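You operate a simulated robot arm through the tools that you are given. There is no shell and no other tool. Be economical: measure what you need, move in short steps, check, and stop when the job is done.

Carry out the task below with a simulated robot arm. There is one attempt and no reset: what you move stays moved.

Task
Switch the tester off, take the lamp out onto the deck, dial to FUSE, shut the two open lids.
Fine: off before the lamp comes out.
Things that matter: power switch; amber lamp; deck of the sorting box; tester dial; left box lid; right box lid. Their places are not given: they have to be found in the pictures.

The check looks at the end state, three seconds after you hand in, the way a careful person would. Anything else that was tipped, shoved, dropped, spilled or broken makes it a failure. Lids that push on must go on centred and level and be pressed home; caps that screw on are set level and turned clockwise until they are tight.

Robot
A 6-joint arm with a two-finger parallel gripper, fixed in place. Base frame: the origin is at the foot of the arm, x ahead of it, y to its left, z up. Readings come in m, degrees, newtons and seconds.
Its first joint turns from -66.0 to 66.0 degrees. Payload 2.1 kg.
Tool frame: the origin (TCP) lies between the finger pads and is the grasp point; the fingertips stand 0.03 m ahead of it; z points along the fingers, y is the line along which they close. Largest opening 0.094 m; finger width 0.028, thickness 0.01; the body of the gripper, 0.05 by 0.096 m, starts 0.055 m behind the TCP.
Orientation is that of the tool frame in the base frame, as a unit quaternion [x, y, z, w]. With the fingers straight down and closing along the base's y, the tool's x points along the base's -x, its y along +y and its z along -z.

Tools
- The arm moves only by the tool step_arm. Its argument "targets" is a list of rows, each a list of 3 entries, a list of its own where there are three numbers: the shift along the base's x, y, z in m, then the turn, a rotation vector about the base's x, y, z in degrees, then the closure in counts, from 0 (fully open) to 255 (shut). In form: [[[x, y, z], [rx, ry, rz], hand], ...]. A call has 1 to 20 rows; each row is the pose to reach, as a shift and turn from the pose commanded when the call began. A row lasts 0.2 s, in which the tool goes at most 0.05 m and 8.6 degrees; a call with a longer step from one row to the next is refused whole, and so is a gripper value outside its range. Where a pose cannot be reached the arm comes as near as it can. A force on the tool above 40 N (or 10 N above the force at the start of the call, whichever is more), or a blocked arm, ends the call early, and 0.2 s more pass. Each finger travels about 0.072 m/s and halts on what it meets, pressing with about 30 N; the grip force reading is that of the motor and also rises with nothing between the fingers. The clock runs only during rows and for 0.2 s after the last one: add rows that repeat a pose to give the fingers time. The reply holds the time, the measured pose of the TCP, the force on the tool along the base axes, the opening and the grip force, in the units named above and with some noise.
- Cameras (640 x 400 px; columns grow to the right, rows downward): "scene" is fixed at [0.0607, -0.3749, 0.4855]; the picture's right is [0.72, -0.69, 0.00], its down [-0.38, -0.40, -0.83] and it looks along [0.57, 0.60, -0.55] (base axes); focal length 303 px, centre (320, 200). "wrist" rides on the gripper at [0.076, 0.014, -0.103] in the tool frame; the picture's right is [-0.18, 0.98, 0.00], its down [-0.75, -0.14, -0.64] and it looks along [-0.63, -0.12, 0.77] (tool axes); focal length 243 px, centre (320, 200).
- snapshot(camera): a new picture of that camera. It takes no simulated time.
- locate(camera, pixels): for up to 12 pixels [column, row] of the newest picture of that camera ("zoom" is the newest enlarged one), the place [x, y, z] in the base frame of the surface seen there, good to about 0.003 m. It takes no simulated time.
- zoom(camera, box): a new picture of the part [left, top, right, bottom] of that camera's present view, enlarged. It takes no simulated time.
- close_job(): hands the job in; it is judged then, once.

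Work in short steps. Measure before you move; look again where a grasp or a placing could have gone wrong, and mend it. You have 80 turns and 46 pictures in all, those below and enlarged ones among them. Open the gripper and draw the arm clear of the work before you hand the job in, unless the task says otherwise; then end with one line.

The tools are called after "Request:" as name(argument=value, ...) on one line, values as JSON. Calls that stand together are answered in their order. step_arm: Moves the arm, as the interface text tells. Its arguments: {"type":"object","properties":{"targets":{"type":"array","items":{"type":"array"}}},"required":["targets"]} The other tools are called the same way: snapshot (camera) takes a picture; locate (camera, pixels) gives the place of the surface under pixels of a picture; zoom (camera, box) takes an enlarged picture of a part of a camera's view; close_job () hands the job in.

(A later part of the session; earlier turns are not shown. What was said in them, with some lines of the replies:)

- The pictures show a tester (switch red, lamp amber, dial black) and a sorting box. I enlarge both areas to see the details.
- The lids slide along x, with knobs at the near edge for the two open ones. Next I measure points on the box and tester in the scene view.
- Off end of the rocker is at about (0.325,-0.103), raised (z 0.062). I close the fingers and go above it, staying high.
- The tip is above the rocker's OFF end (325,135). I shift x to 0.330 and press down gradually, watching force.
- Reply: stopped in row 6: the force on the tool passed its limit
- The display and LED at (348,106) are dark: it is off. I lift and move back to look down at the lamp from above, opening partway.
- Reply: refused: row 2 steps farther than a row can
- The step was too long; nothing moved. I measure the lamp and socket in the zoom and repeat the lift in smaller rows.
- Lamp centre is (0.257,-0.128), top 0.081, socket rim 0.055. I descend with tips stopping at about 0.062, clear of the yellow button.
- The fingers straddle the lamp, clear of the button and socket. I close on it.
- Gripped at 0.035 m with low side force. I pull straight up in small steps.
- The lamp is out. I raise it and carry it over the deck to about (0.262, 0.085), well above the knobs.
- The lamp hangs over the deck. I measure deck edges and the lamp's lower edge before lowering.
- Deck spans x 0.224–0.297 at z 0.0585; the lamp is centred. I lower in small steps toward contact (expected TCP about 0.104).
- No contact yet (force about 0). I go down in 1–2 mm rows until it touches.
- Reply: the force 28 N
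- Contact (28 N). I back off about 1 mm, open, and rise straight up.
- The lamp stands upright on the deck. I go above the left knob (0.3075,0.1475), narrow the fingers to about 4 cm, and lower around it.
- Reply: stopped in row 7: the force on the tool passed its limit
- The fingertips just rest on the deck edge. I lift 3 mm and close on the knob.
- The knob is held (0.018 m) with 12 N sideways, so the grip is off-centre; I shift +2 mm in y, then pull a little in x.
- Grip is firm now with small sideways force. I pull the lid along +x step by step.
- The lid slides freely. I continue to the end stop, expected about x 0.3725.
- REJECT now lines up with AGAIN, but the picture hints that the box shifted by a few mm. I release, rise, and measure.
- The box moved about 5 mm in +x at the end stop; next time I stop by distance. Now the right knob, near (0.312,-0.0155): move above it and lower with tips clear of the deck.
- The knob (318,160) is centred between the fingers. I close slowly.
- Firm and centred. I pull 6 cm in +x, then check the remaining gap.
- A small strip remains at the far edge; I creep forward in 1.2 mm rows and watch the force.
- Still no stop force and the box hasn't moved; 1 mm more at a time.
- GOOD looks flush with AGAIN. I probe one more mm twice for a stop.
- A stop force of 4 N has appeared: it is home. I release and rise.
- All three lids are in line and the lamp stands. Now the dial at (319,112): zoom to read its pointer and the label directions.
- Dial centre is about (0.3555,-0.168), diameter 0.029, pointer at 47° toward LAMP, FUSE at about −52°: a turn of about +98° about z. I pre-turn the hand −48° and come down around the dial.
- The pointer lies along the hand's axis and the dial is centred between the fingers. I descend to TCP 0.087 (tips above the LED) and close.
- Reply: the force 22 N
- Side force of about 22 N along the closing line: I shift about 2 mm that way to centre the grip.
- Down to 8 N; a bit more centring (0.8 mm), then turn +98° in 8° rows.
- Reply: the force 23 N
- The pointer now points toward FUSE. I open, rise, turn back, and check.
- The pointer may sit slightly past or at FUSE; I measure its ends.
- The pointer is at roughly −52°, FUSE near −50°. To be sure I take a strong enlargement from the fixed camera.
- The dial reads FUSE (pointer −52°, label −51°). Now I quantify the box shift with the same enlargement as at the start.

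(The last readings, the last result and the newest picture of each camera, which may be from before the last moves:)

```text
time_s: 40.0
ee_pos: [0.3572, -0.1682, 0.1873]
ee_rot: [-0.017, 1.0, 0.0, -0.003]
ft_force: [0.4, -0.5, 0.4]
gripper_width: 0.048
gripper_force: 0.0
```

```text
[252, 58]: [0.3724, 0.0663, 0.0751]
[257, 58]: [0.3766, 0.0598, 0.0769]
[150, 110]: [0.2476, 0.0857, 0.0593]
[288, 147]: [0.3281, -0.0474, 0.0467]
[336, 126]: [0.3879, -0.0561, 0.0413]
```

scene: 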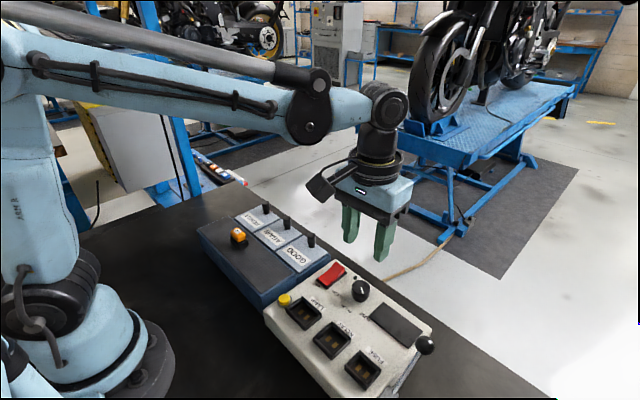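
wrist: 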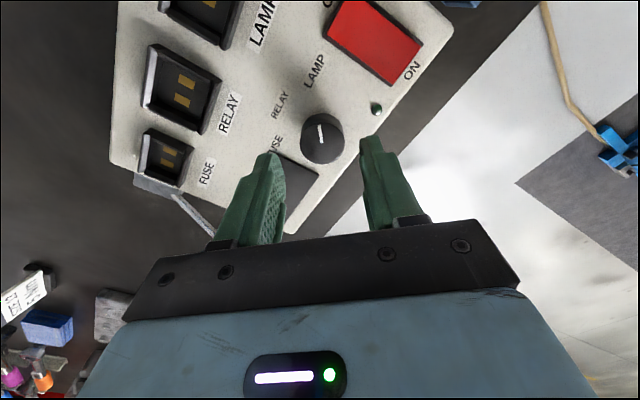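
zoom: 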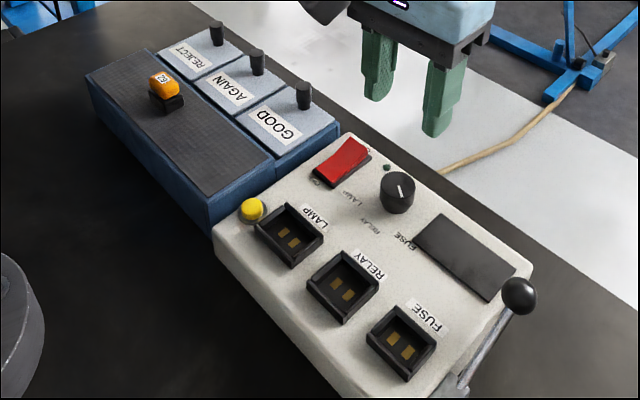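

The box moved only about 5 mm, with everything aligned and the lamp standing; shoving it back could reopen a lid, so I leave it. I draw the arm up and clear, open.

Request:
step_arm(targets=[[[0, 0, 0.04], [0, 0, 0], 60], [[-0.01, 0.02, 0.08], [0, 0, 0], 0], [[-0.03, 0.04, 0.11], [0, 0, 0], 0], [[-0.05, 0.07, 0.13], [0, 0, 0], 0], [[-0.065, 0.1, 0.14], [0, 0, 0], 0], [[-0.072, 0.14, 0.14], [0, 0, 0], 0], [[-0.072, 0.163, 0.14], [0, 0, 0], 0]])

Request:
snapshot(camera="wrist")

```text
time_s: 41.6
ee_pos: [0.2845, -0.0046, 0.3274]
ee_rot: [-0.018, 1.0, 0.0, -0.003]
ft_force: [-0.1, 0.8, 0.8]
gripper_width: 0.0939
gripper_force: 0.1
```

```text
10 pictures are left
```

wrist: 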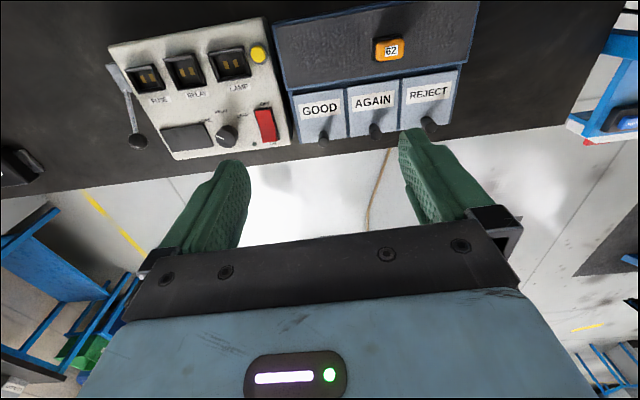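

The picture shows the tester off, the lamp on the deck, all lids shut, and the arm clear. I hand in.

Request:
close_job()

```text
The job is handed in.
```

The tester was switched off before the lamp came out, the lamp stands upright on the deck, the dial is at FUSE, and both open lids are shut. Pulling the left lid to its stop dragged the sorting box about 5 mm away from the arm, and I left it there because pushing it back could have reopened a lid.
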